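You operate a simulated robot arm through the tools that you are given. There is no shell and no other tool. Be economical: measure what you need, move in short steps, check, and stop when the job is done.

The job below is to be done with a simulated robot arm. You get a single attempt, and the scene is never put back.

## Task
Move the dough ball from the blue board to the green board.
Fine: each cover back on its own board.

It is judged by the outcome, as a careful person would: the job done as asked, and still so three seconds after it is handed in. It fails if anything else is knocked over, pushed out of place, dropped, spilled or broken. Lids that push on must go on centred and level and be pressed home; caps that screw on are set level and turned clockwise until they are tight.

## Robot
A 7-joint arm with a two-finger parallel gripper, fixed in place. Base frame: the origin is at the foot of the arm, x ahead of it, y to its left, z up; the work surface is at about z = 850. Readings come in mm, degrees, newtons and seconds.
With the tool pointing down near the work surface it reaches from about 300 to 700 mm from the base axis. Its first joint turns from -66.0 to 66.0 degrees. Payload 1.57 kg.
The TCP is the grasp point between the finger pads, 30 mm short of the fingertips. In the tool frame z runs along the fingers and y along their closing line. Largest opening 110 mm; finger width 24, thickness 12; the body of the gripper, 48 by 112 mm, starts 78 mm behind the TCP.
Orientation is told as [roll, pitch, yaw] about the base's x, y, z axes, in that order, counted from this pose: with the fingers straight down and closing along the base's y, the tool's x points along the base's -x, its y along +y and its z along -z.

## Interface
- The arm moves only by the tool apply_moves. Its argument "increments" is a list of rows, each an object of numbers (a shift or turn left out is 0, a gripper value left out holds the last): "x", "y", "z": the shift along the tool's x, y, z in mm; "ax", "ay", "az": the turn, a rotation vector about the tool's x, y, z in rad. In form: [{"x": .., "y": .., "z": .., "ax": .., "ay": .., "az": ..}, ...]. A call has 1 to 8 rows; each row is the pose to reach, as a shift and turn from the pose commanded when the call began, along the tool's axes at that moment. "fingers" is the finger opening in mm, from 0 to 110, set as the call begins (left out, the last holds). Each row takes 0.2 s and may step no farther than 50 mm and 8.6 degrees from the row before; otherwise, or with a gripper value out of range, the whole call is refused. A pose out of reach is approached as far as the arm can. The call stops where the force on the tool passes 40 N (or 10 N more than at its start, if that is more) or the arm is blocked; 0.2 s more then pass. Each finger travels about 108 mm/s and halts on what it meets, pressing with about 37 N; the grip force reading is that of the motor and also rises with nothing between the fingers. The clock runs only during rows and for 0.2 s after the last one: add rows that repeat a pose to give the fingers time. The reply holds the time, the measured pose of the TCP, the force on the tool along the base axes, the opening and the grip force, in the units named above and with some noise, with the torque about the TCP (base axes, N m) and any sound that the robot's microphone picked up.
- Cameras (640 x 400 px; columns grow to the right, rows downward): "scene" is fixed at [152, -379.4, 1414.3]; the picture's right is [0.89, -0.46, 0.00], its down [-0.27, -0.52, -0.81] and it looks along [0.37, 0.72, -0.58] (base axes); focal length 214 px, centre (320, 200). "wrist" rides on the gripper at [70, 16, -141] in the tool frame; the picture's right is [-0.23, 0.97, 0.00], its down [-0.86, -0.20, -0.48] and it looks along [-0.47, -0.11, 0.88] (tool axes); focal length 222 px, centre (320, 200). There is no depth. A picture from a camera that has moved, and an enlarged one, comes with that camera's place and axes in the base frame and with its lens. The place of the scene camera against the robot may be out by one fixed shift of up to 18 mm in any direction.
- get_image(camera): a new picture of that camera. It takes no simulated time.
- close_up(camera, box): a new picture of the part [left, top, right, bottom] of that camera's present view, enlarged. It takes no simulated time.
- finish_job(): hands the job in; it is judged then, once.

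Work in short steps. Places have to be worked out from the pictures, the camera data and where the tool is seen: move nearer, look again, correct. Check each grasp and each placing, and mend what went wrong. You have 120 turns and 84 pictures in all, those below and enlarged ones among them. Open the gripper and draw the arm clear of the work before you hand the job in, unless the task says otherwise; then end with one line.

The tools are called after "Emit:" as a command line: name --argument value ..., lists and objects as JSON in quotes. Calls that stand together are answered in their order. apply_moves: Moves the arm, as the interface text tells. Its arguments: {"type":"object","properties":{"increments":{"type":"array"},"fingers":{"type":"number"}},"required":["increments"]} The other tools are called the same way: get_image (camera) takes a picture; close_up (camera, box) takes an enlarged picture of a part of a camera's view; finish_job () hands the job in.

At the start:

```text
time: 0.0
eef_pos: [418.4, 110.2, 1213.0]
ee_rot: [0.0, 0.0, 0.0]
ft_force: [0.6, 0.5, -0.5]
wrist_torque: [-0.02, -0.01, -0.03]
gripper_width: 110.1
finger_force: 0.1
```

scene: 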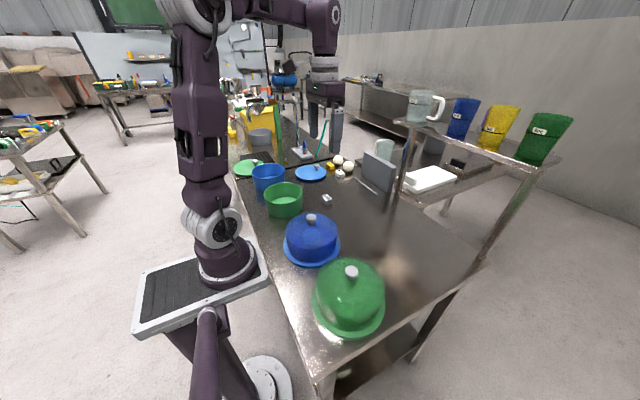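
wrist: 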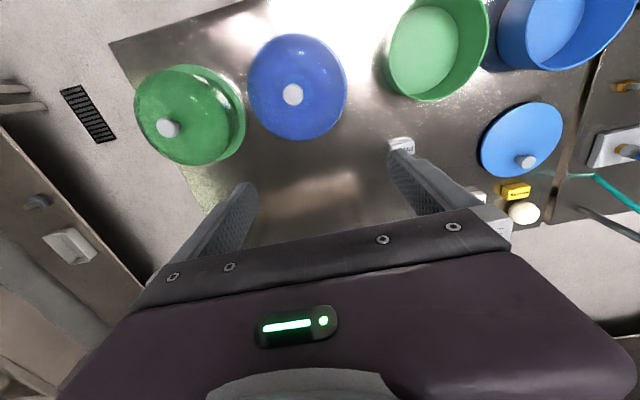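

I'll look at both views enlarged first to identify the boards, covers and knobs.

Emit:
close_up --camera "scene" --box '[220, 140, 420, 350]'

Emit:
close_up --camera "wrist" --box '[110, 0, 640, 240]'

```text
1.90 times, centred on (320, 245) of scene
camera zoom: at [152.0, -379.4, 1414.3], right [0.89, -0.46, 0.0], down [-0.27, -0.52, -0.81], along [0.37, 0.72, -0.58], focal length 408 px, centre (320, 114)
```

zoom: 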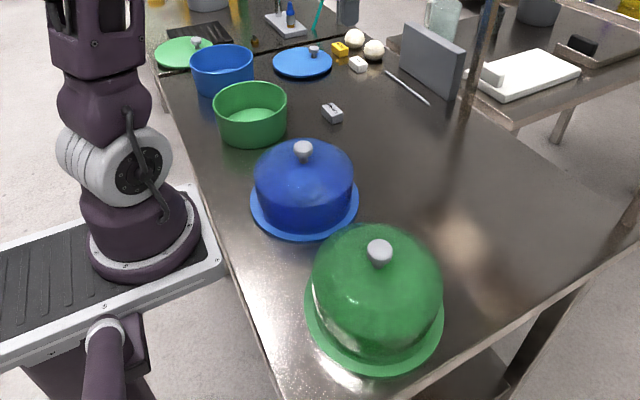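

```text
1.21 times, centred on (375, 120) of wrist
camera zoom: at [348.0, 125.9, 1353.0], right [0.23, 0.97, 0.0], down [0.86, -0.2, 0.48], along [0.47, -0.11, -0.88], focal length 268 px, centre (254, 297)
```

zoom: 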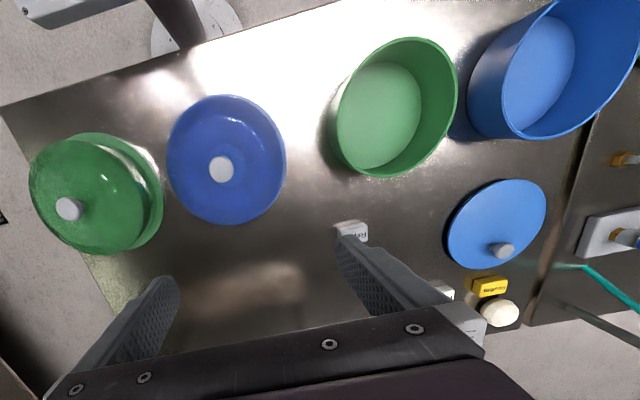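

Both covers are closed with grey knobs near x≈360 (blue y≈80, green y≈-115). I move the tool above the blue knob, well clear, to measure it.

Emit:
apply_moves --increments '[{"x": 20, "y": -9, "z": 31}, {"x": 40, "y": -18, "z": 62}, {"x": 60, "y": -28, "z": 93}, {"x": 60, "y": -28, "z": 93}]'

Emit:
get_image --camera "wrist"

Emit:
get_image --camera "scene"

```text
time: 1.0
eef_pos: [357.5, 81.8, 1119.6]
ee_rot: [0.0, -0.1, -0.1]
ft_force: [-0.6, -0.2, 0.4]
wrist_torque: [0.03, 0.01, 0.0]
gripper_width: 110.2
finger_force: 0.0
```

```text
79 pictures are left
camera wrist: at [288.0, 97.5, 1259.7], right [0.23, 0.97, 0.0], down [0.85, -0.2, 0.48], along [0.47, -0.11, -0.88], focal length 222 px, centre (320, 200)
```

wrist: 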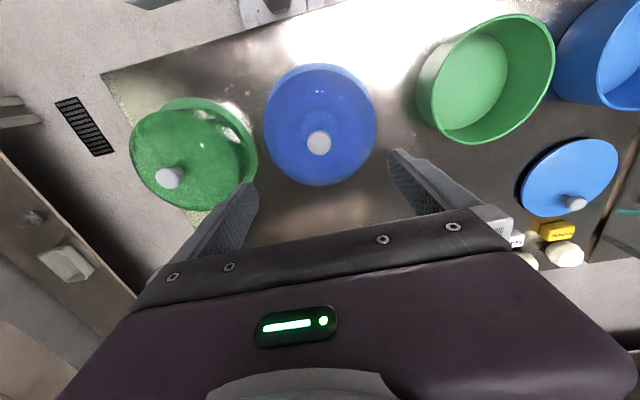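

```text
78 pictures are left
```

scene: 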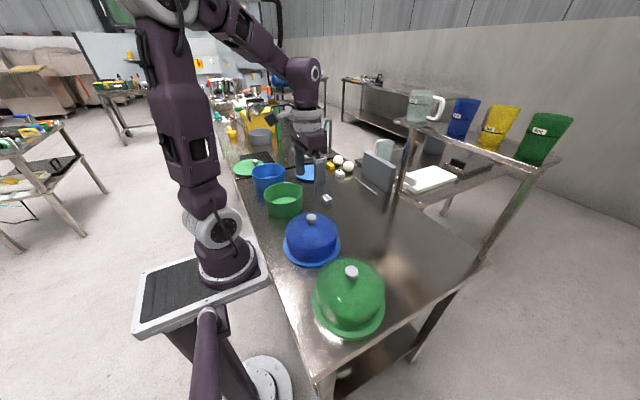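

Triangulating: blue knob ≈ (360, 80, ~970), green knob ≈ (359, -136, ~970). I close partly, descend to tips about 1000 and look again.

Emit:
apply_moves --increments '[{"x": -2, "y": -2, "z": 45}, {"x": -2, "y": -2, "z": 85}, {"x": -2, "y": -2, "z": 85}]' --fingers 70

Emit:
get_image --camera "wrist"

Emit:
close_up --camera "scene" --box '[260, 160, 400, 350]'

```text
time: 1.8
eef_pos: [359.8, 79.5, 1035.6]
ee_rot: [0.0, 0.0, 0.1]
ft_force: [0.6, -0.2, -0.2]
wrist_torque: [0.01, 0.01, 0.0]
gripper_width: 70.0
finger_force: 0.2
```

```text
77 pictures are left
camera wrist: at [289.6, 96.2, 1174.9], right [0.23, 0.97, 0.0], down [0.86, -0.2, 0.48], along [0.47, -0.11, -0.88], focal length 222 px, centre (320, 200)
```

wrist: 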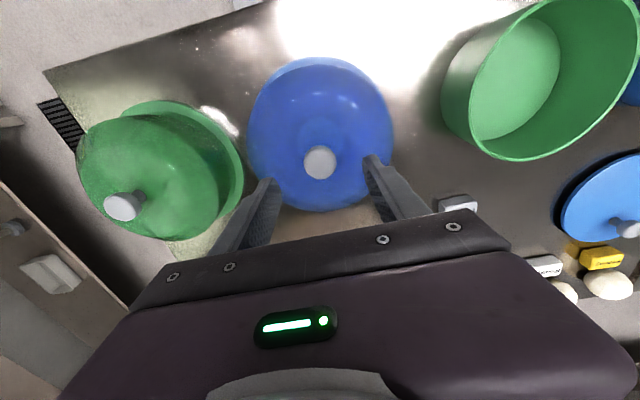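

```text
2.11 times, centred on (330, 255) of scene
camera zoom: at [152.0, -379.4, 1414.3], right [0.89, -0.46, 0.0], down [-0.27, -0.52, -0.81], along [0.37, 0.72, -0.58], focal length 452 px, centre (299, 84)
```

zoom: 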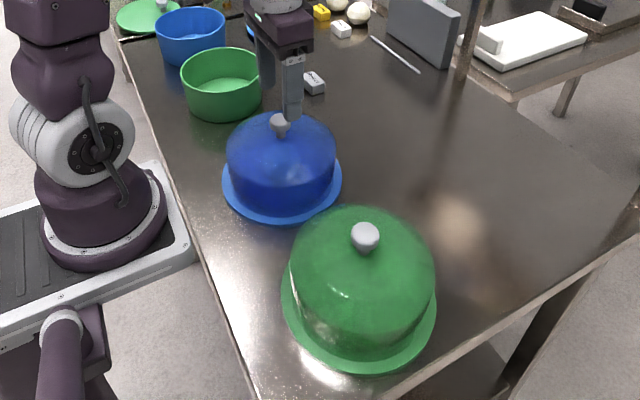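

Refined blue knob ≈ (362, 79, 955). I descend with tips just above the knob level and check the alignment.

Emit:
apply_moves --increments '[{"x": -2, "y": -1, "z": 35}, {"x": -2, "y": -1, "z": 40}]' --fingers 60

Emit:
get_image --camera "wrist"

Emit:
close_up --camera "scene" --box '[270, 170, 360, 230]'

```text
time: 2.4
eef_pos: [361.3, 78.1, 995.0]
ee_rot: [0.0, -0.1, -0.1]
ft_force: [-0.3, -1.1, 0.1]
wrist_torque: [-0.02, 0.01, -0.01]
gripper_width: 60.0
finger_force: 0.1
```

```text
75 pictures are left
camera wrist: at [291.7, 95.1, 1135.0], right [0.23, 0.97, 0.0], down [0.86, -0.2, 0.48], along [0.47, -0.11, -0.88], focal length 222 px, centre (320, 200)
```

wrist: 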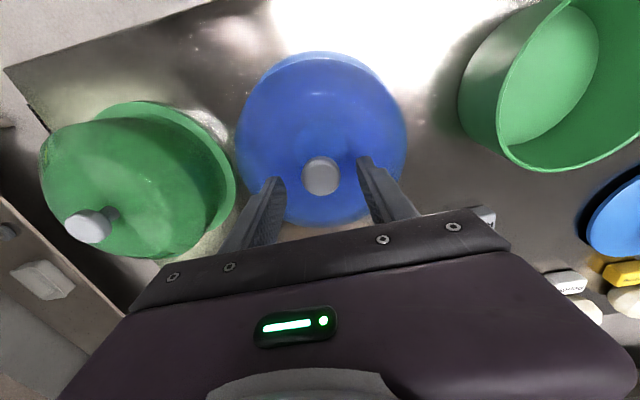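

```text
6.67 times, centred on (315, 200) of scene
camera zoom: at [152.0, -379.4, 1414.3], right [0.89, -0.46, 0.0], down [-0.27, -0.52, -0.81], along [0.37, 0.72, -0.58], focal length 1430 px, centre (353, 200)
```

zoom: 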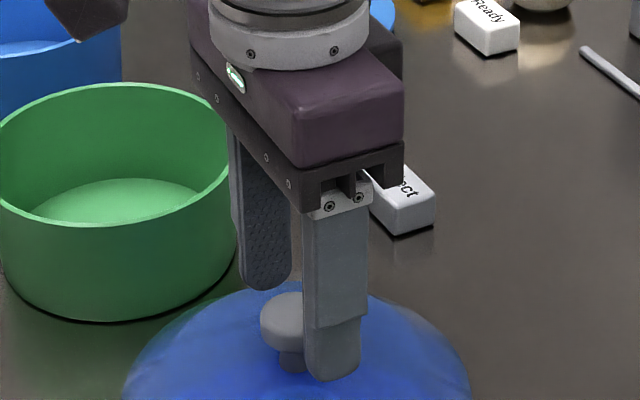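

Knob disc top now estimated at (360, 79, ~967). I lower to tips ≈ 951 and close on the disc.

Emit:
apply_moves --increments '[{"x": 1, "y": 1, "z": 8}, {"x": 1, "y": 1, "z": 14}, {"x": 1, "y": 1, "z": 14}]' --fingers 60

Emit:
close_up --camera "scene" --box '[280, 190, 340, 230]'

```text
time: 3.2
eef_pos: [361.0, 80.5, 981.1]
ee_rot: [-0.1, 0.0, 0.1]
ft_force: [0.2, -0.6, -0.3]
wrist_torque: [-0.04, 0.02, -0.01]
gripper_width: 59.7
finger_force: 0.1
```

```text
10.00 times, centred on (310, 210) of scene
camera zoom: at [152.0, -379.4, 1414.3], right [0.89, -0.46, 0.0], down [-0.27, -0.52, -0.81], along [0.37, 0.72, -0.58], focal length 2145 px, centre (420, 100)
```

zoom: 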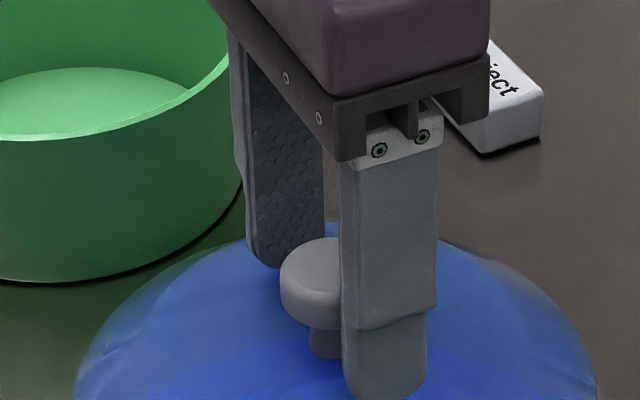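

The finger tips straddle the disc and are centred on the stem, so I close on it.

Emit:
apply_moves --increments '[{"z": 0}, {"z": 0}, {"z": 0}]' --fingers 0

Emit:
close_up --camera "scene" --box '[270, 190, 360, 270]'

```text
time: 4.0
eef_pos: [361.2, 80.4, 981.6]
ee_rot: [0.0, 0.0, -0.1]
ft_force: [-0.2, 0.0, -0.7]
wrist_torque: [0.0, -0.02, -0.01]
gripper_width: 30.8
finger_force: 36.7
```

```text
5.00 times, centred on (315, 230) of scene
camera zoom: at [152.1, -379.4, 1414.3], right [0.89, -0.46, 0.0], down [-0.27, -0.52, -0.81], along [0.37, 0.72, -0.58], focal length 1072 px, centre (345, 50)
```

zoom: 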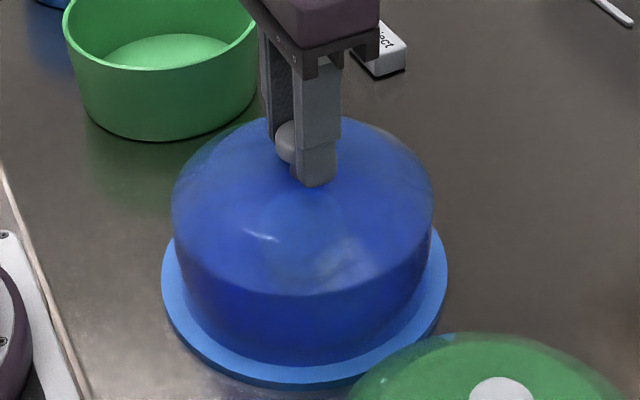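

Knob held at 30.8 mm (TCP reference for blue cover: 361, 80.4, 981.5). I lift straight up and check.

Emit:
apply_moves --increments '[{"z": -10}, {"z": -30}, {"z": -60}, {"z": -100}, {"z": -130}, {"z": -130}]'

Emit:
get_image --camera "scene"

Emit:
get_image --camera "wrist"

```text
time: 5.4
eef_pos: [361.5, 80.3, 1110.8]
ee_rot: [0.0, 0.0, 0.1]
ft_force: [0.2, 0.3, -1.0]
wrist_torque: [0.02, 0.03, 0.03]
gripper_width: 30.6
finger_force: 37.2
```

```text
71 pictures are left
```

scene: 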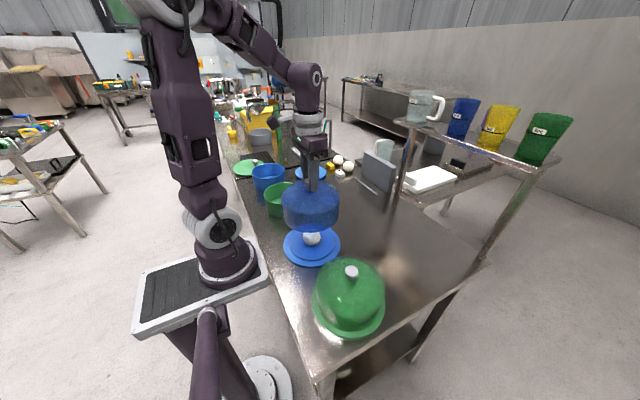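

```text
70 pictures are left
camera wrist: at [290.7, 96.7, 1251.2], right [0.23, 0.97, 0.0], down [0.86, -0.2, 0.48], along [0.47, -0.11, -0.88], focal length 222 px, centre (320, 200)
```

wrist: 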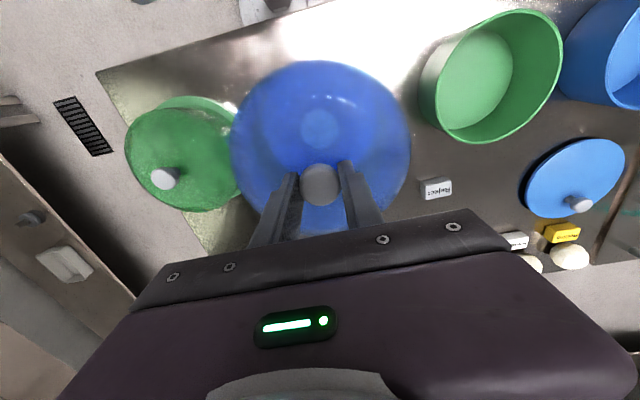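

The blue cover is off and level; the dough ball is visible on the blue board. I carry it to free table at about (561, 95).

Emit:
apply_moves --increments '[{"x": -40, "y": 3}, {"x": -80, "y": 6}, {"x": -120, "y": 9}, {"x": -160, "y": 12}, {"x": -200, "y": 15}, {"x": -200, "y": 15, "z": 40}, {"x": -200, "y": 15, "z": 80}, {"x": -200, "y": 15, "z": 110}]'

Emit:
get_image --camera "scene"

Emit:
get_image --camera "wrist"

```text
time: 7.2
eef_pos: [561.7, 94.8, 999.4]
ee_rot: [0.1, 0.1, 0.0]
ft_force: [-0.1, -0.2, -0.8]
wrist_torque: [0.01, 0.0, -0.01]
gripper_width: 30.7
finger_force: 36.9
```

```text
69 pictures are left
```

scene: 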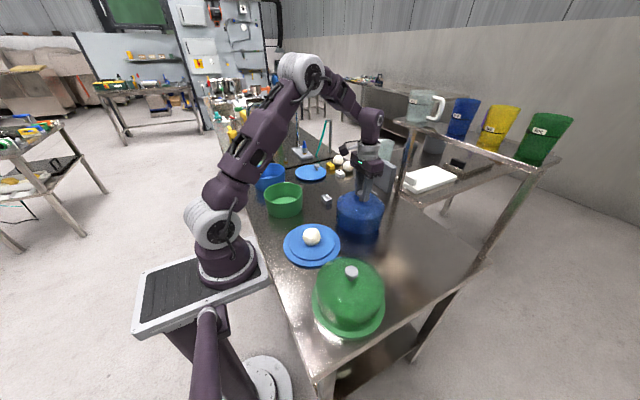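

```text
68 pictures are left
camera wrist: at [491.5, 110.3, 1140.7], right [0.23, 0.97, 0.0], down [0.86, -0.2, 0.48], along [0.47, -0.11, -0.88], focal length 222 px, centre (320, 200)
```

wrist: 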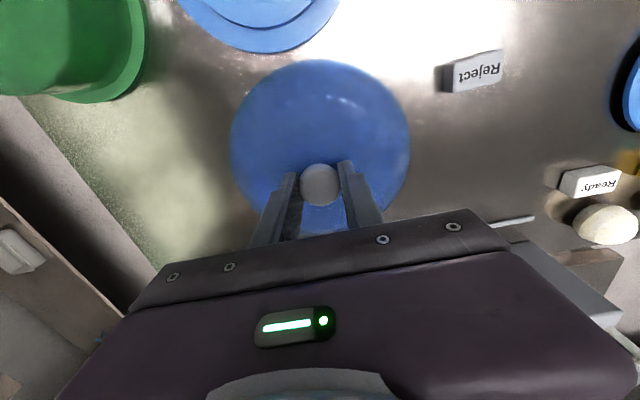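

Space is free; I shift 35 mm further to the left for room, then lower to just above contact.

Emit:
apply_moves --increments '[{"y": 35}, {"y": 35, "z": 8}, {"y": 35, "z": 16}, {"y": 35, "z": 22}, {"y": 35, "z": 22}]'

Emit:
close_up --camera "scene" --box '[310, 160, 430, 260]'

```text
time: 8.4
eef_pos: [561.0, 128.3, 978.7]
ee_rot: [0.1, 0.0, 0.0]
ft_force: [-0.5, 1.0, -2.6]
wrist_torque: [-0.01, -0.01, 0.02]
gripper_width: 30.4
finger_force: 36.7
```

```text
4.00 times, centred on (370, 210) of scene
camera zoom: at [152.1, -379.4, 1414.3], right [0.89, -0.46, 0.0], down [-0.27, -0.52, -0.81], along [0.37, 0.72, -0.58], focal length 858 px, centre (120, 160)
```

zoom: 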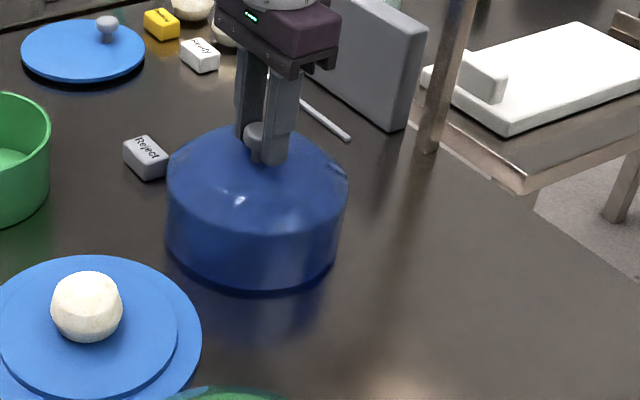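

Nearly down. Lowering in small steps until contact shows.

Emit:
apply_moves --increments '[{"z": 2}, {"z": 4}, {"z": 4}]'

```text
time: 9.2
eef_pos: [561.3, 129.5, 975.7]
ee_rot: [0.2, 0.1, 0.0]
ft_force: [0.0, 0.1, -1.5]
wrist_torque: [0.02, -0.01, -0.01]
gripper_width: 30.8
finger_force: 37.3
```

Emit:
apply_moves --increments '[{"z": 2}, {"z": 4}, {"z": 4}]'

```text
time: 10.0
eef_pos: [561.6, 130.1, 972.4]
ee_rot: [-0.1, -0.1, 0.0]
ft_force: [-6.8, -0.7, 29.8]
wrist_torque: [-0.01, 0.15, 0.01]
gripper_width: 30.6
finger_force: 37.1
```

Contact (30 N) at z≈972.5, so the board rim is about 9 mm thick. I ease up slightly and open only as far as needed, then rise.

Emit:
apply_moves --increments '[{"z": -2}, {"z": -2}, {"z": -2}]'

Emit:
apply_moves --increments '[{"z": 0}, {"z": 0}, {"z": 0}]' --fingers 60

Emit:
apply_moves --increments '[{"z": -20}, {"z": -60}, {"z": -100}, {"z": -140}, {"z": -140}]'

Emit:
get_image --camera "wrist"

Emit:
get_image --camera "scene"

```text
time: 10.8
eef_pos: [560.0, 130.9, 972.9]
ee_rot: [0.0, 0.0, 0.0]
ft_force: [1.3, 0.7, 2.4]
wrist_torque: [0.0, -0.52, 0.02]
gripper_width: 30.7
finger_force: 37.5
```

```text
time: 11.6
eef_pos: [561.0, 129.7, 973.4]
ee_rot: [0.0, 0.0, 0.0]
ft_force: [0.5, -0.5, -0.7]
wrist_torque: [0.03, 0.01, 0.0]
gripper_width: 59.8
finger_force: 0.0
```

```text
time: 12.8
eef_pos: [560.8, 129.7, 1112.4]
ee_rot: [-0.1, 0.0, 0.0]
ft_force: [0.2, 0.2, 0.3]
wrist_torque: [-0.04, -0.01, -0.02]
gripper_width: 60.2
finger_force: 0.0
```

```text
66 pictures are left
camera wrist: at [490.9, 146.0, 1252.2], right [0.23, 0.97, 0.0], down [0.86, -0.2, 0.48], along [0.47, -0.11, -0.88], focal length 222 px, centre (320, 200)
```

wrist: 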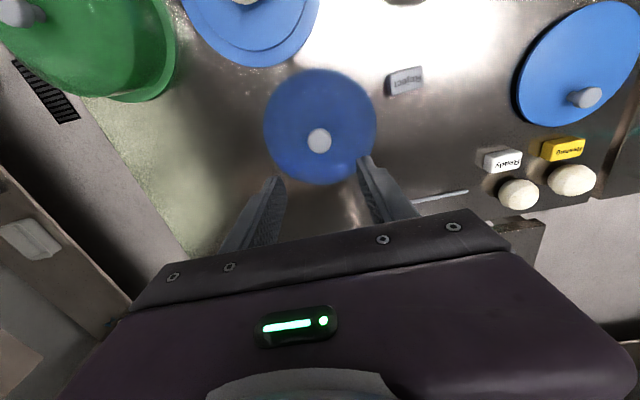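

```text
65 pictures are left
```

scene: 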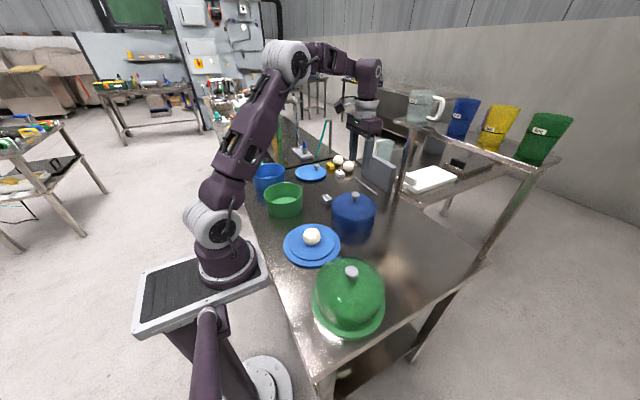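

Blue cover stands on the table. Next I go above the green knob at about (359, -136).

Emit:
apply_moves --increments '[{"x": 26, "y": -34}, {"x": 52, "y": -68}, {"x": 78, "y": -102}, {"x": 104, "y": -136}, {"x": 130, "y": -170}, {"x": 156, "y": -204}, {"x": 182, "y": -238}, {"x": 202, "y": -266}]'

Emit:
get_image --camera "wrist"

```text
time: 14.6
eef_pos: [357.2, -136.8, 1114.4]
ee_rot: [0.1, -0.1, 0.0]
ft_force: [0.4, -0.4, 0.3]
wrist_torque: [0.01, 0.02, 0.0]
gripper_width: 60.1
finger_force: 0.0
```

```text
64 pictures are left
camera wrist: at [287.5, -120.4, 1253.2], right [0.23, 0.97, 0.0], down [0.86, -0.2, 0.48], along [0.47, -0.11, -0.88], focal length 222 px, centre (320, 200)
```

wrist: 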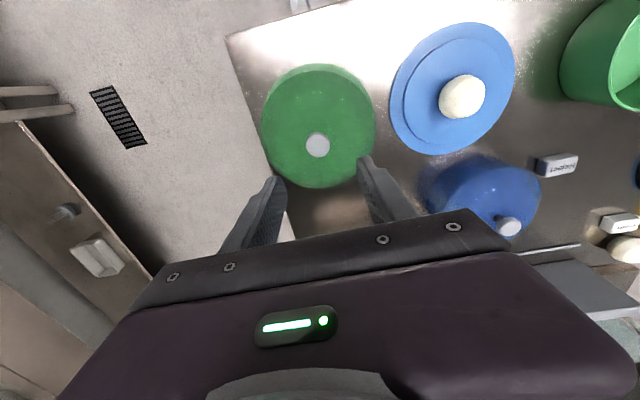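

Green knob nearly under the tool, est. (361, -138). I descend to tips ≈ 985 and check in both views.

Emit:
apply_moves --increments '[{"x": -3, "y": -1, "z": 40}, {"x": -3, "y": -1, "z": 80}, {"x": -3, "y": -1, "z": 100}, {"x": -3, "y": -1, "z": 100}]'

Emit:
get_image --camera "wrist"

Emit:
close_up --camera "scene" --box '[310, 230, 400, 290]'

```text
time: 15.6
eef_pos: [361.4, -136.2, 1012.7]
ee_rot: [-0.1, 0.0, 0.0]
ft_force: [0.4, -0.8, -0.6]
wrist_torque: [0.01, -0.02, 0.0]
gripper_width: 60.0
finger_force: 0.0
```

```text
63 pictures are left
camera wrist: at [291.4, -121.4, 1152.7], right [0.23, 0.97, 0.0], down [0.85, -0.2, 0.48], along [0.47, -0.11, -0.88], focal length 222 px, centre (320, 200)
```

wrist: 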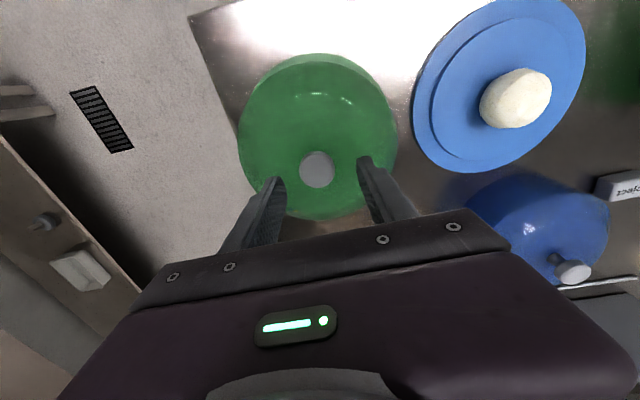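

```text
6.67 times, centred on (355, 260) of scene
camera zoom: at [152.0, -379.5, 1414.3], right [0.89, -0.46, 0.0], down [-0.27, -0.52, -0.81], along [0.37, 0.72, -0.58], focal length 1430 px, centre (87, -200)
```

zoom: 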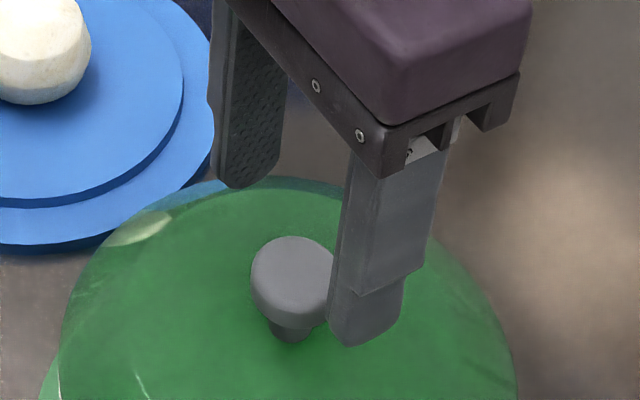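

Knob ≈ (359, -140, ~974 top). Shift y -2, x -2, and lower to z≈986.

Emit:
apply_moves --increments '[{"x": 2, "y": -2, "z": 0}, {"x": 2, "y": -2, "z": 12}, {"x": 2, "y": -2, "z": 26}, {"x": 2, "y": -2, "z": 26}]'

Emit:
close_up --camera "scene" --box '[310, 240, 400, 300]'

Emit:
close_up --camera "wrist" --box '[220, 100, 420, 240]'

```text
time: 16.6
eef_pos: [359.3, -138.9, 986.8]
ee_rot: [-0.1, 0.0, 0.0]
ft_force: [1.0, 0.3, -0.1]
wrist_torque: [-0.02, -0.02, -0.03]
gripper_width: 60.0
finger_force: 0.1
```

```text
6.67 times, centred on (355, 270) of scene
camera zoom: at [152.0, -379.5, 1414.3], right [0.89, -0.46, 0.0], down [-0.27, -0.52, -0.81], along [0.37, 0.72, -0.58], focal length 1430 px, centre (87, -267)
```

zoom: 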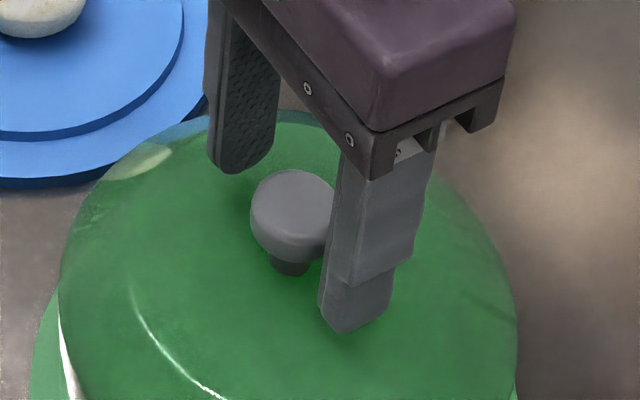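

```text
2.86 times, centred on (320, 170) of wrist
camera zoom: at [289.8, -123.6, 1126.6], right [0.23, 0.97, 0.0], down [0.86, -0.2, 0.48], along [0.47, -0.11, -0.88], focal length 635 px, centre (320, 286)
```

zoom: 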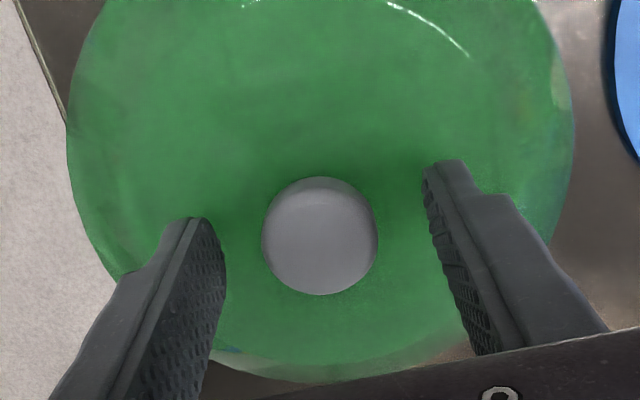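

The tips straddle the disc; knob is ~1.3 mm toward -y. I correct and close.

Emit:
apply_moves --increments '[{"x": 1, "y": -1.3, "z": 1}, {"x": 1, "y": -1.3, "z": 1}]'

Emit:
apply_moves --increments '[{"z": 0}, {"z": 0}, {"z": 0}]' --fingers 0

Emit:
close_up --camera "scene" --box '[300, 240, 400, 340]'

```text
time: 17.2
eef_pos: [358.6, -141.3, 985.8]
ee_rot: [0.0, 0.0, 0.0]
ft_force: [-0.7, -0.4, 1.6]
wrist_torque: [0.02, -0.02, -0.03]
gripper_width: 60.2
finger_force: 0.1
```

```text
time: 18.0
eef_pos: [358.2, -140.9, 986.3]
ee_rot: [-0.1, 0.0, 0.0]
ft_force: [0.2, -0.3, 0.5]
wrist_torque: [-0.02, 0.02, 0.02]
gripper_width: 30.6
finger_force: 36.7
```

```text
4.00 times, centred on (350, 290) of scene
camera zoom: at [152.1, -379.5, 1414.3], right [0.89, -0.46, 0.0], down [-0.27, -0.52, -0.81], along [0.37, 0.72, -0.58], focal length 858 px, centre (200, -160)
```

zoom: 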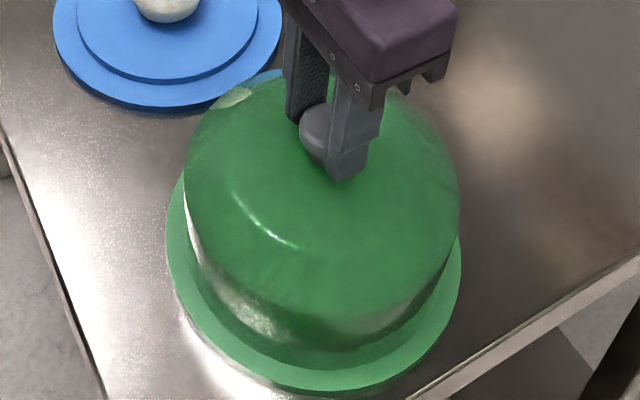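

Green knob held (TCP reference 358.3, -141, 986). Lift straight up and inspect.

Emit:
apply_moves --increments '[{"z": -10}, {"z": -30}, {"z": -60}, {"z": -100}, {"z": -130}, {"z": -130}]'

Emit:
get_image --camera "scene"

```text
time: 19.4
eef_pos: [360.6, -140.5, 1116.6]
ee_rot: [0.0, -0.1, 0.1]
ft_force: [0.0, 0.4, -1.6]
wrist_torque: [-0.01, 0.0, 0.01]
gripper_width: 30.5
finger_force: 37.0
```

```text
58 pictures are left
```

scene: 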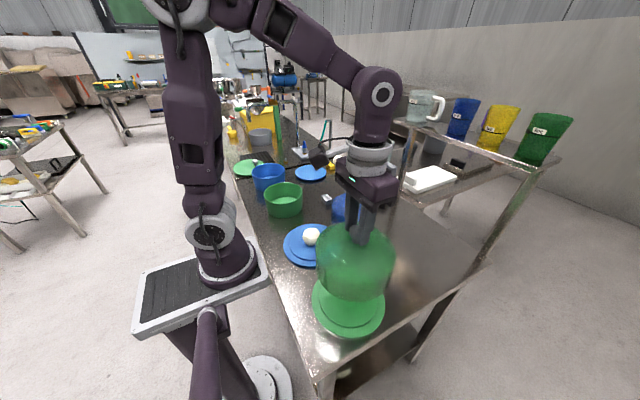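

The green cover is off and its board stayed. I carry it to about (560, -110) and lower to just above contact.

Emit:
apply_moves --increments '[{"x": -40, "y": 6}, {"x": -80, "y": 12}, {"x": -120, "y": 18}, {"x": -160, "y": 24}, {"x": -200, "y": 30}, {"x": -200, "y": 30, "z": 45}, {"x": -200, "y": 30, "z": 90}, {"x": -200, "y": 30, "z": 130}]'

Emit:
get_image --camera "scene"

```text
time: 21.2
eef_pos: [558.0, -110.1, 984.5]
ee_rot: [0.0, 0.0, -0.1]
ft_force: [1.5, 0.1, -0.7]
wrist_torque: [-0.02, 0.0, 0.03]
gripper_width: 30.7
finger_force: 37.2
```

```text
57 pictures are left
```

scene: 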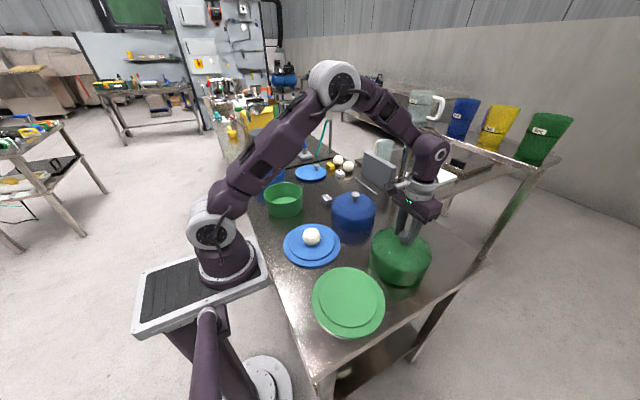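

Free spot; contact expected near z≈977. Lowering in small steps.

Emit:
apply_moves --increments '[{"z": 3}, {"z": 6}, {"z": 6}]'

Emit:
apply_moves --increments '[{"z": 1.5}, {"z": 3}, {"z": 3}]'

```text
time: 22.0
eef_pos: [558.9, -111.2, 979.5]
ee_rot: [-0.1, -0.1, -0.1]
ft_force: [-0.1, 0.2, -2.1]
wrist_torque: [0.01, 0.0, 0.04]
gripper_width: 30.6
finger_force: 37.3
```

```text
time: 22.8
eef_pos: [559.9, -110.7, 978.7]
ee_rot: [0.0, -0.1, -0.1]
ft_force: [-0.6, 1.1, 15.8]
wrist_torque: [0.03, 0.43, 0.04]
gripper_width: 30.6
finger_force: 36.9
```

Contact at z≈978.5. Ease off, open and rise.

Emit:
apply_moves --increments '[{"z": -1}, {"z": -1}]'

Emit:
apply_moves --increments '[{"z": 0}, {"z": 0}, {"z": 0}]' --fingers 60

Emit:
apply_moves --increments '[{"z": -20}, {"z": -60}, {"z": -100}, {"z": -140}, {"z": -140}]'

Emit:
get_image --camera "wrist"

Emit:
close_up --camera "scene" --box '[270, 170, 450, 350]'

```text
time: 23.4
eef_pos: [558.6, -110.5, 978.0]
ee_rot: [0.0, 0.0, 0.0]
ft_force: [1.8, -0.4, 4.1]
wrist_torque: [0.02, -0.53, -0.01]
gripper_width: 30.5
finger_force: 37.1
```

```text
time: 24.2
eef_pos: [559.3, -109.6, 978.2]
ee_rot: [0.1, 0.0, 0.0]
ft_force: [0.3, 0.2, 0.3]
wrist_torque: [-0.02, 0.0, 0.01]
gripper_width: 59.8
finger_force: 0.0
```

```text
time: 25.4
eef_pos: [558.9, -109.3, 1118.1]
ee_rot: [0.1, 0.0, -0.1]
ft_force: [-0.6, 0.6, 0.2]
wrist_torque: [0.03, -0.02, -0.04]
gripper_width: 59.9
finger_force: 0.0
```

```text
56 pictures are left
camera wrist: at [488.6, -93.5, 1258.6], right [0.23, 0.97, 0.0], down [0.85, -0.2, 0.48], along [0.47, -0.11, -0.88], focal length 222 px, centre (320, 200)
```

wrist: 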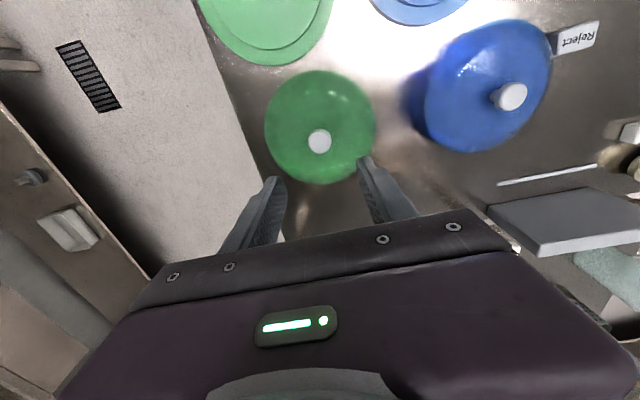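

```text
2.22 times, centred on (360, 260) of scene
camera zoom: at [152.0, -379.4, 1414.3], right [0.89, -0.46, 0.0], down [-0.27, -0.52, -0.81], along [0.37, 0.72, -0.58], focal length 477 px, centre (231, 67)
```

zoom: 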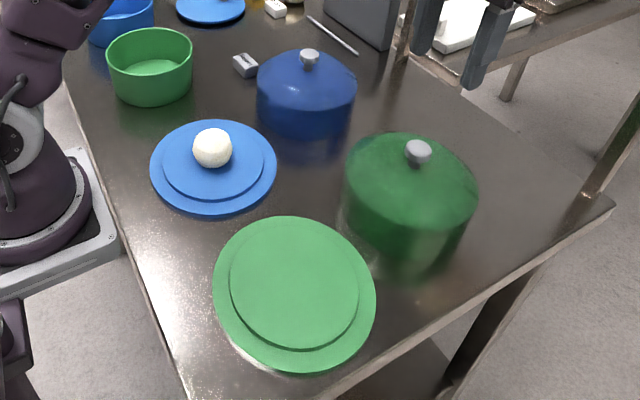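

Both covers are standing safely aside. I move above the dough ball, opening wide.

Emit:
apply_moves --increments '[{"x": 28, "y": 27}, {"x": 56, "y": 54}, {"x": 84, "y": 81}, {"x": 112, "y": 108}, {"x": 140, "y": 135}, {"x": 168, "y": 162}, {"x": 198, "y": 190}, {"x": 198, "y": 190}]' --fingers 100

Emit:
get_image --camera "wrist"

Emit:
close_up --camera "scene" --box '[270, 210, 390, 350]'

```text
time: 27.2
eef_pos: [360.7, 79.5, 1118.0]
ee_rot: [-0.1, -0.1, -0.1]
ft_force: [-0.2, 0.1, -0.3]
wrist_torque: [0.0, -0.01, 0.02]
gripper_width: 100.0
finger_force: 0.0
```

```text
54 pictures are left
camera wrist: at [290.3, 95.3, 1258.0], right [0.23, 0.97, 0.0], down [0.85, -0.2, 0.48], along [0.47, -0.11, -0.88], focal length 222 px, centre (320, 200)
```

wrist: 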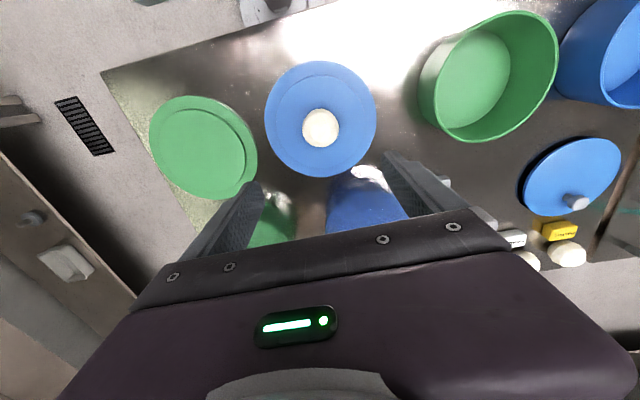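

```text
2.86 times, centred on (330, 280) of scene
camera zoom: at [152.0, -379.4, 1414.3], right [0.89, -0.46, 0.0], down [-0.27, -0.52, -0.81], along [0.37, 0.72, -0.58], focal length 613 px, centre (291, -29)
```

zoom: 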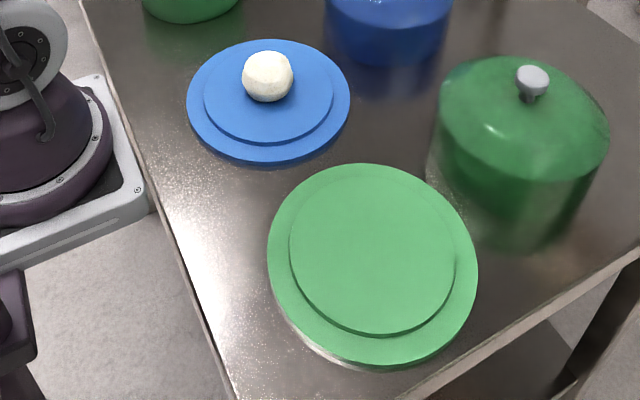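

Ball ≈ (359, 79.5), about 52 mm across, on a raised disc whose top is ~868. I descend partway with 90 mm opening and look.

Emit:
apply_moves --increments '[{"x": 1, "z": 45}, {"x": 1, "z": 90}, {"x": 1, "z": 135}, {"x": 1, "z": 165}, {"x": 1, "z": 165}]' --fingers 90

Emit:
get_image --camera "wrist"

Emit:
close_up --camera "scene" --box '[270, 200, 360, 270]'

```text
time: 28.4
eef_pos: [360.7, 79.3, 952.1]
ee_rot: [0.0, 0.0, 0.0]
ft_force: [-0.2, 0.3, -0.3]
wrist_torque: [-0.01, -0.05, -0.02]
gripper_width: 89.9
finger_force: 0.1
```

```text
52 pictures are left
camera wrist: at [290.6, 95.6, 1092.6], right [0.23, 0.97, 0.0], down [0.85, -0.2, 0.48], along [0.47, -0.11, -0.88], focal length 222 px, centre (320, 200)
```

wrist: 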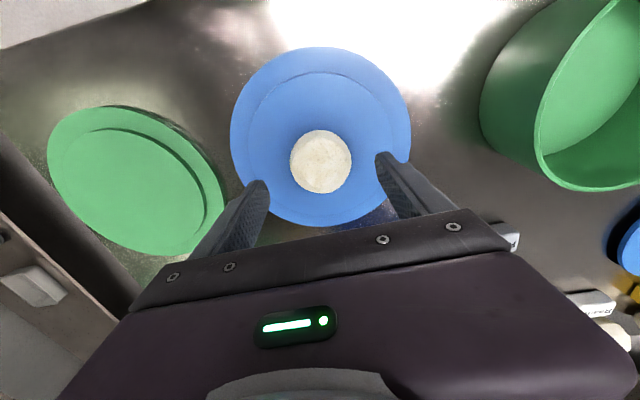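

```text
5.71 times, centred on (315, 235) of scene
camera zoom: at [152.1, -379.4, 1414.3], right [0.89, -0.46, 0.0], down [-0.27, -0.52, -0.81], along [0.37, 0.72, -0.58], focal length 1226 px, centre (349, 0)
```

zoom: 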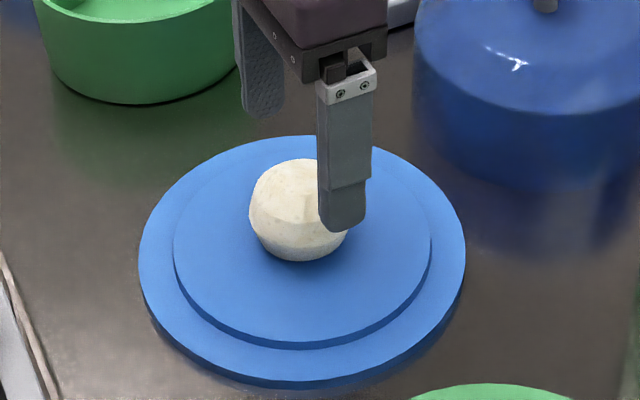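

Ball centre ≈ (358, 80, 894), ~56 mm. I lower to z≈904 (tips ≈ 874, above the disc).

Emit:
apply_moves --increments '[{"x": 2, "z": 20}, {"x": 2, "z": 40}, {"x": 2, "z": 48}, {"x": 2, "z": 48}]'

Emit:
close_up --camera "scene" --box '[270, 200, 360, 270]'

Emit:
close_up --camera "wrist" --box '[220, 100, 420, 240]'

```text
time: 29.4
eef_pos: [357.5, 79.8, 904.8]
ee_rot: [0.0, 0.0, 0.0]
ft_force: [0.1, 0.2, -1.0]
wrist_torque: [-0.04, -0.03, 0.0]
gripper_width: 90.0
finger_force: 0.1
```

```text
5.71 times, centred on (315, 235) of scene
camera zoom: at [152.0, -379.4, 1414.3], right [0.89, -0.46, 0.0], down [-0.27, -0.52, -0.81], along [0.37, 0.72, -0.58], focal length 1226 px, centre (349, 0)
```

zoom: 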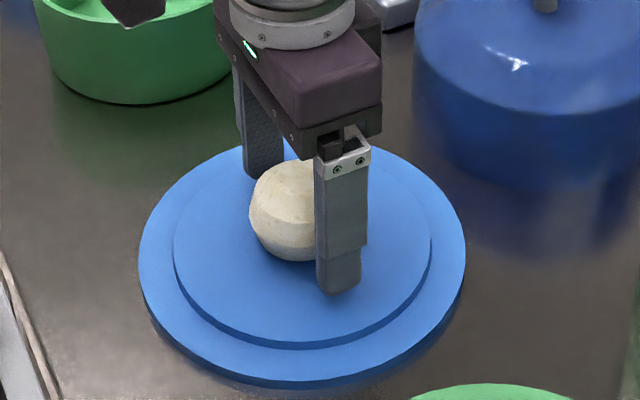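

```text
2.86 times, centred on (320, 170) of wrist
camera zoom: at [288.3, 95.3, 1044.3], right [0.23, 0.97, 0.0], down [0.86, -0.2, 0.48], along [0.47, -0.11, -0.88], focal length 635 px, centre (320, 286)
```

zoom: 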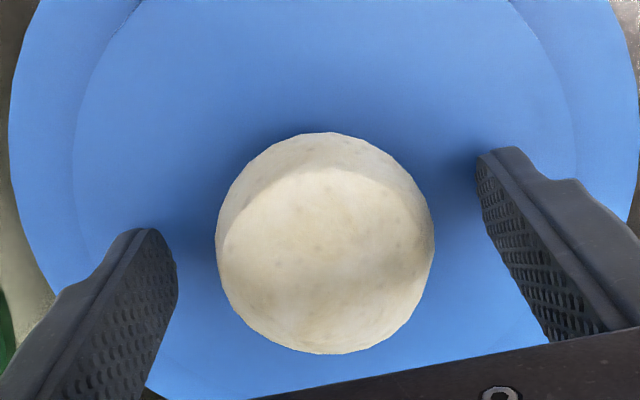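

Centred. I close gently to 52 mm to see where the pads meet the dough.

Emit:
apply_moves --increments '[{"z": 0}, {"z": 0}, {"z": 0}]' --fingers 52

```text
time: 30.2
eef_pos: [358.7, 78.5, 904.5]
ee_rot: [0.1, 0.1, 0.1]
ft_force: [2.2, 0.5, 0.4]
wrist_torque: [0.01, -0.01, -0.02]
gripper_width: 56.6
finger_force: 37.0
```

Gripped at 56.6 mm, firm. I lift and check.

Emit:
apply_moves --increments '[{"z": -8}, {"z": -30}, {"z": -70}, {"z": -110}, {"z": -110}]'

Emit:
close_up --camera "scene" --box '[260, 160, 400, 350]'

Emit:
get_image --camera "wrist"

```text
time: 31.4
eef_pos: [359.1, 80.0, 1015.3]
ee_rot: [0.1, 0.1, 0.0]
ft_force: [-0.5, -0.4, -2.8]
wrist_torque: [-0.03, 0.0, 0.0]
gripper_width: 56.1
finger_force: 37.3
```

```text
2.11 times, centred on (330, 255) of scene
camera zoom: at [152.0, -379.5, 1414.3], right [0.89, -0.46, 0.0], down [-0.27, -0.52, -0.81], along [0.37, 0.72, -0.58], focal length 452 px, centre (299, 84)
```

zoom: 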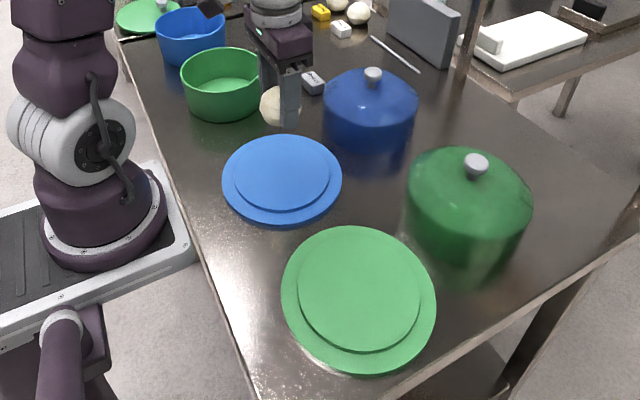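

```text
47 pictures are left
camera wrist: at [289.1, 95.8, 1155.6], right [0.23, 0.97, 0.0], down [0.86, -0.2, 0.48], along [0.47, -0.11, -0.88], focal length 222 px, centre (320, 200)
```

wrist: 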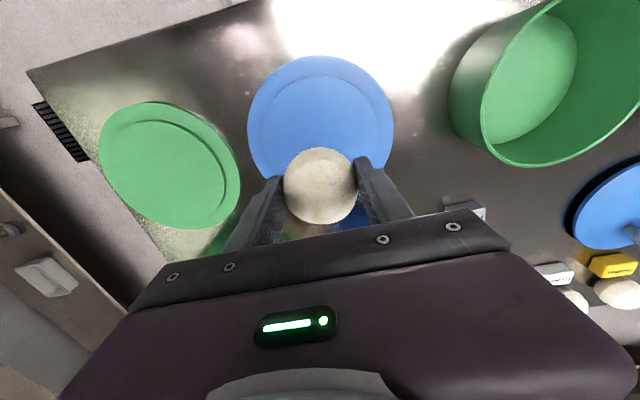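

Dough held well. I carry it to above the green board (359, -141).

Emit:
apply_moves --increments '[{"y": -40}, {"y": -80}, {"y": -120}, {"y": -160}, {"y": -200}, {"y": -221}, {"y": -221}]'

Emit:
get_image --camera "wrist"

Emit:
close_up --camera "scene" --box '[260, 160, 400, 350]'

```text
time: 33.0
eef_pos: [358.0, -142.8, 1015.6]
ee_rot: [0.1, 0.0, 0.0]
ft_force: [-0.3, -0.3, -1.7]
wrist_torque: [0.01, -0.01, 0.02]
gripper_width: 56.0
finger_force: 37.0
```

```text
46 pictures are left
camera wrist: at [288.0, -126.5, 1154.6], right [0.23, 0.97, 0.0], down [0.86, -0.2, 0.48], along [0.47, -0.11, -0.88], focal length 222 px, centre (320, 200)
```

wrist: 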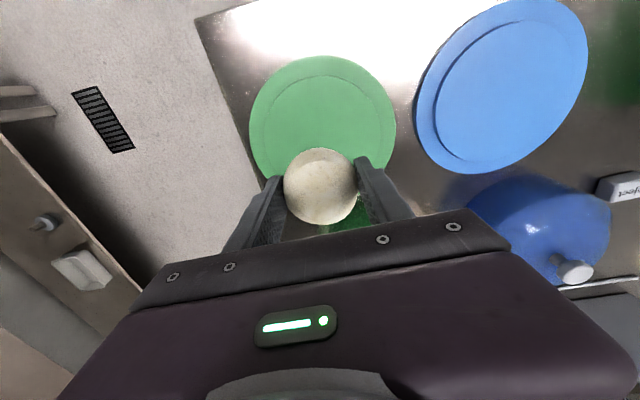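

```text
2.11 times, centred on (330, 255) of scene
camera zoom: at [152.0, -379.5, 1414.3], right [0.89, -0.46, 0.0], down [-0.27, -0.52, -0.81], along [0.37, 0.72, -0.58], focal length 452 px, centre (299, 84)
```

zoom: 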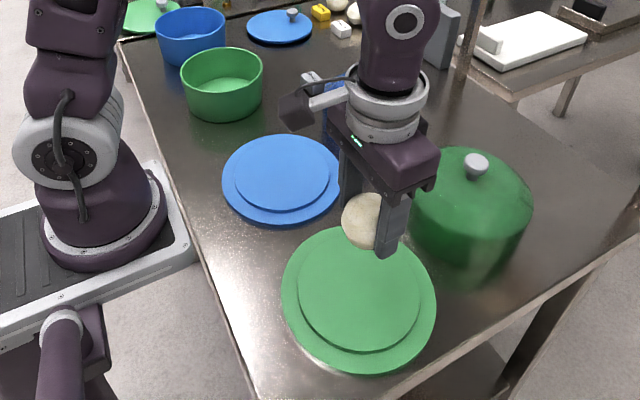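

Board centre ≈ (360, -139.5). Correct by +2 in y and lower to just above contact.

Emit:
apply_moves --increments '[{"x": -1, "y": 2.5, "z": 35}, {"x": -1, "y": 2.5, "z": 70}, {"x": -1, "y": 2.5, "z": 95}, {"x": -1, "y": 2.5, "z": 106}, {"x": -1, "y": 2.5, "z": 106}]'

Emit:
close_up --camera "scene" --box '[300, 240, 400, 340]'

```text
time: 34.2
eef_pos: [359.0, -139.2, 908.7]
ee_rot: [0.0, 0.0, 0.0]
ft_force: [0.2, -0.2, -0.8]
wrist_torque: [-0.02, 0.0, -0.01]
gripper_width: 55.9
finger_force: 37.2
```

```text
4.00 times, centred on (350, 290) of scene
camera zoom: at [152.1, -379.5, 1414.3], right [0.89, -0.46, 0.0], down [-0.27, -0.52, -0.81], along [0.37, 0.72, -0.58], focal length 858 px, centre (200, -160)
```

zoom: 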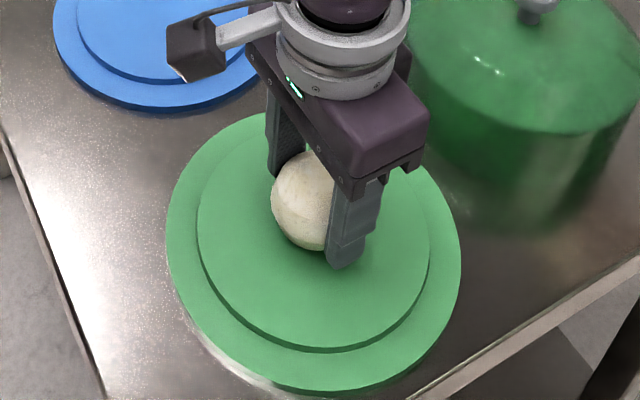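

Centred over the raised disc. Lower gently in small steps.

Emit:
apply_moves --increments '[{"z": 1}, {"z": 2}, {"z": 3}, {"z": 3}]'

Emit:
apply_moves --increments '[{"z": 1}, {"z": 1.5}, {"z": 1.5}]'

```text
time: 35.2
eef_pos: [359.5, -138.6, 904.9]
ee_rot: [0.0, 0.0, 0.1]
ft_force: [-0.8, 0.9, -1.1]
wrist_torque: [-0.01, -0.01, 0.02]
gripper_width: 56.1
finger_force: 36.9
```

```text
time: 36.0
eef_pos: [359.3, -139.2, 904.1]
ee_rot: [0.0, 0.0, 0.0]
ft_force: [-1.5, -1.6, 10.5]
wrist_torque: [-0.25, -0.01, -0.01]
gripper_width: 56.1
finger_force: 37.5
```

Contact (10 N) at z≈904. I open to 90 slowly and look.

Emit:
apply_moves --increments '[{"z": -0.5}, {"z": -0.5}, {"z": -0.5}]' --fingers 62

Emit:
apply_moves --increments '[{"z": 0}, {"z": 0}, {"z": 0}]' --fingers 90

Emit:
close_up --camera "scene" --box '[300, 240, 400, 340]'

```text
time: 36.8
eef_pos: [359.1, -138.6, 904.9]
ee_rot: [0.0, 0.0, -0.1]
ft_force: [-0.7, 0.7, -0.2]
wrist_torque: [-0.03, 0.0, -0.03]
gripper_width: 62.1
finger_force: 0.2
```

```text
time: 37.6
eef_pos: [359.2, -139.0, 905.5]
ee_rot: [-0.1, 0.0, 0.0]
ft_force: [-0.2, 0.8, -0.3]
wrist_torque: [-0.01, 0.0, 0.0]
gripper_width: 90.0
finger_force: 0.1
```

```text
4.00 times, centred on (350, 290) of scene
camera zoom: at [152.0, -379.4, 1414.3], right [0.89, -0.46, 0.0], down [-0.27, -0.52, -0.81], along [0.37, 0.72, -0.58], focal length 858 px, centre (200, -160)
```

zoom: 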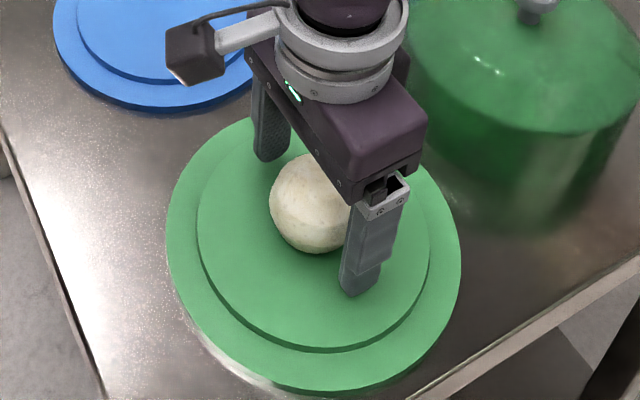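

The ball rests stably on the green board. I rise straight up and inspect from above.

Emit:
apply_moves --increments '[{"z": -20}, {"z": -60}, {"z": -105}, {"z": -150}, {"z": -195}, {"z": -213}, {"z": -213}]'

Emit:
get_image --camera "wrist"

Emit:
close_up --camera "scene" --box '[260, 170, 450, 350]'

```text
time: 39.2
eef_pos: [357.7, -139.0, 1118.5]
ee_rot: [0.0, 0.0, 0.0]
ft_force: [-0.2, 0.8, 0.6]
wrist_torque: [0.0, 0.02, -0.03]
gripper_width: 89.9
finger_force: 0.0
```

```text
42 pictures are left
camera wrist: at [288.4, -122.4, 1258.2], right [0.23, 0.97, 0.0], down [0.86, -0.2, 0.48], along [0.47, -0.11, -0.88], focal length 222 px, centre (320, 200)
```

wrist: 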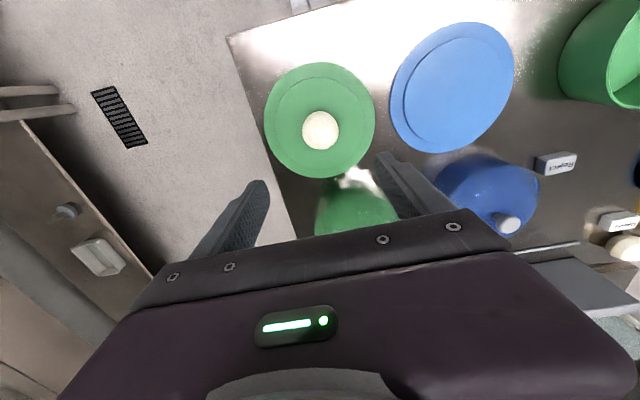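

```text
2.22 times, centred on (355, 260) of scene
camera zoom: at [152.0, -379.4, 1414.3], right [0.89, -0.46, 0.0], down [-0.27, -0.52, -0.81], along [0.37, 0.72, -0.58], focal length 477 px, centre (242, 67)
```

zoom: 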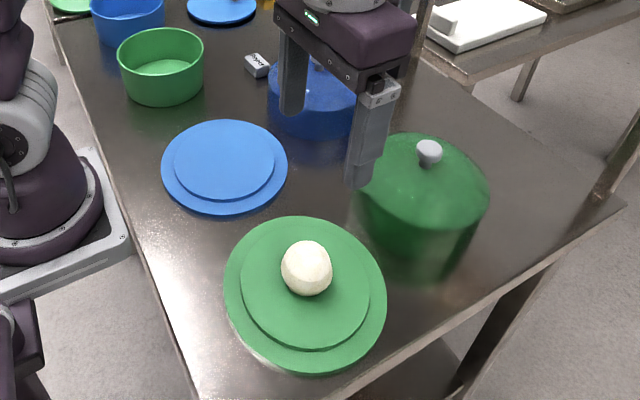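

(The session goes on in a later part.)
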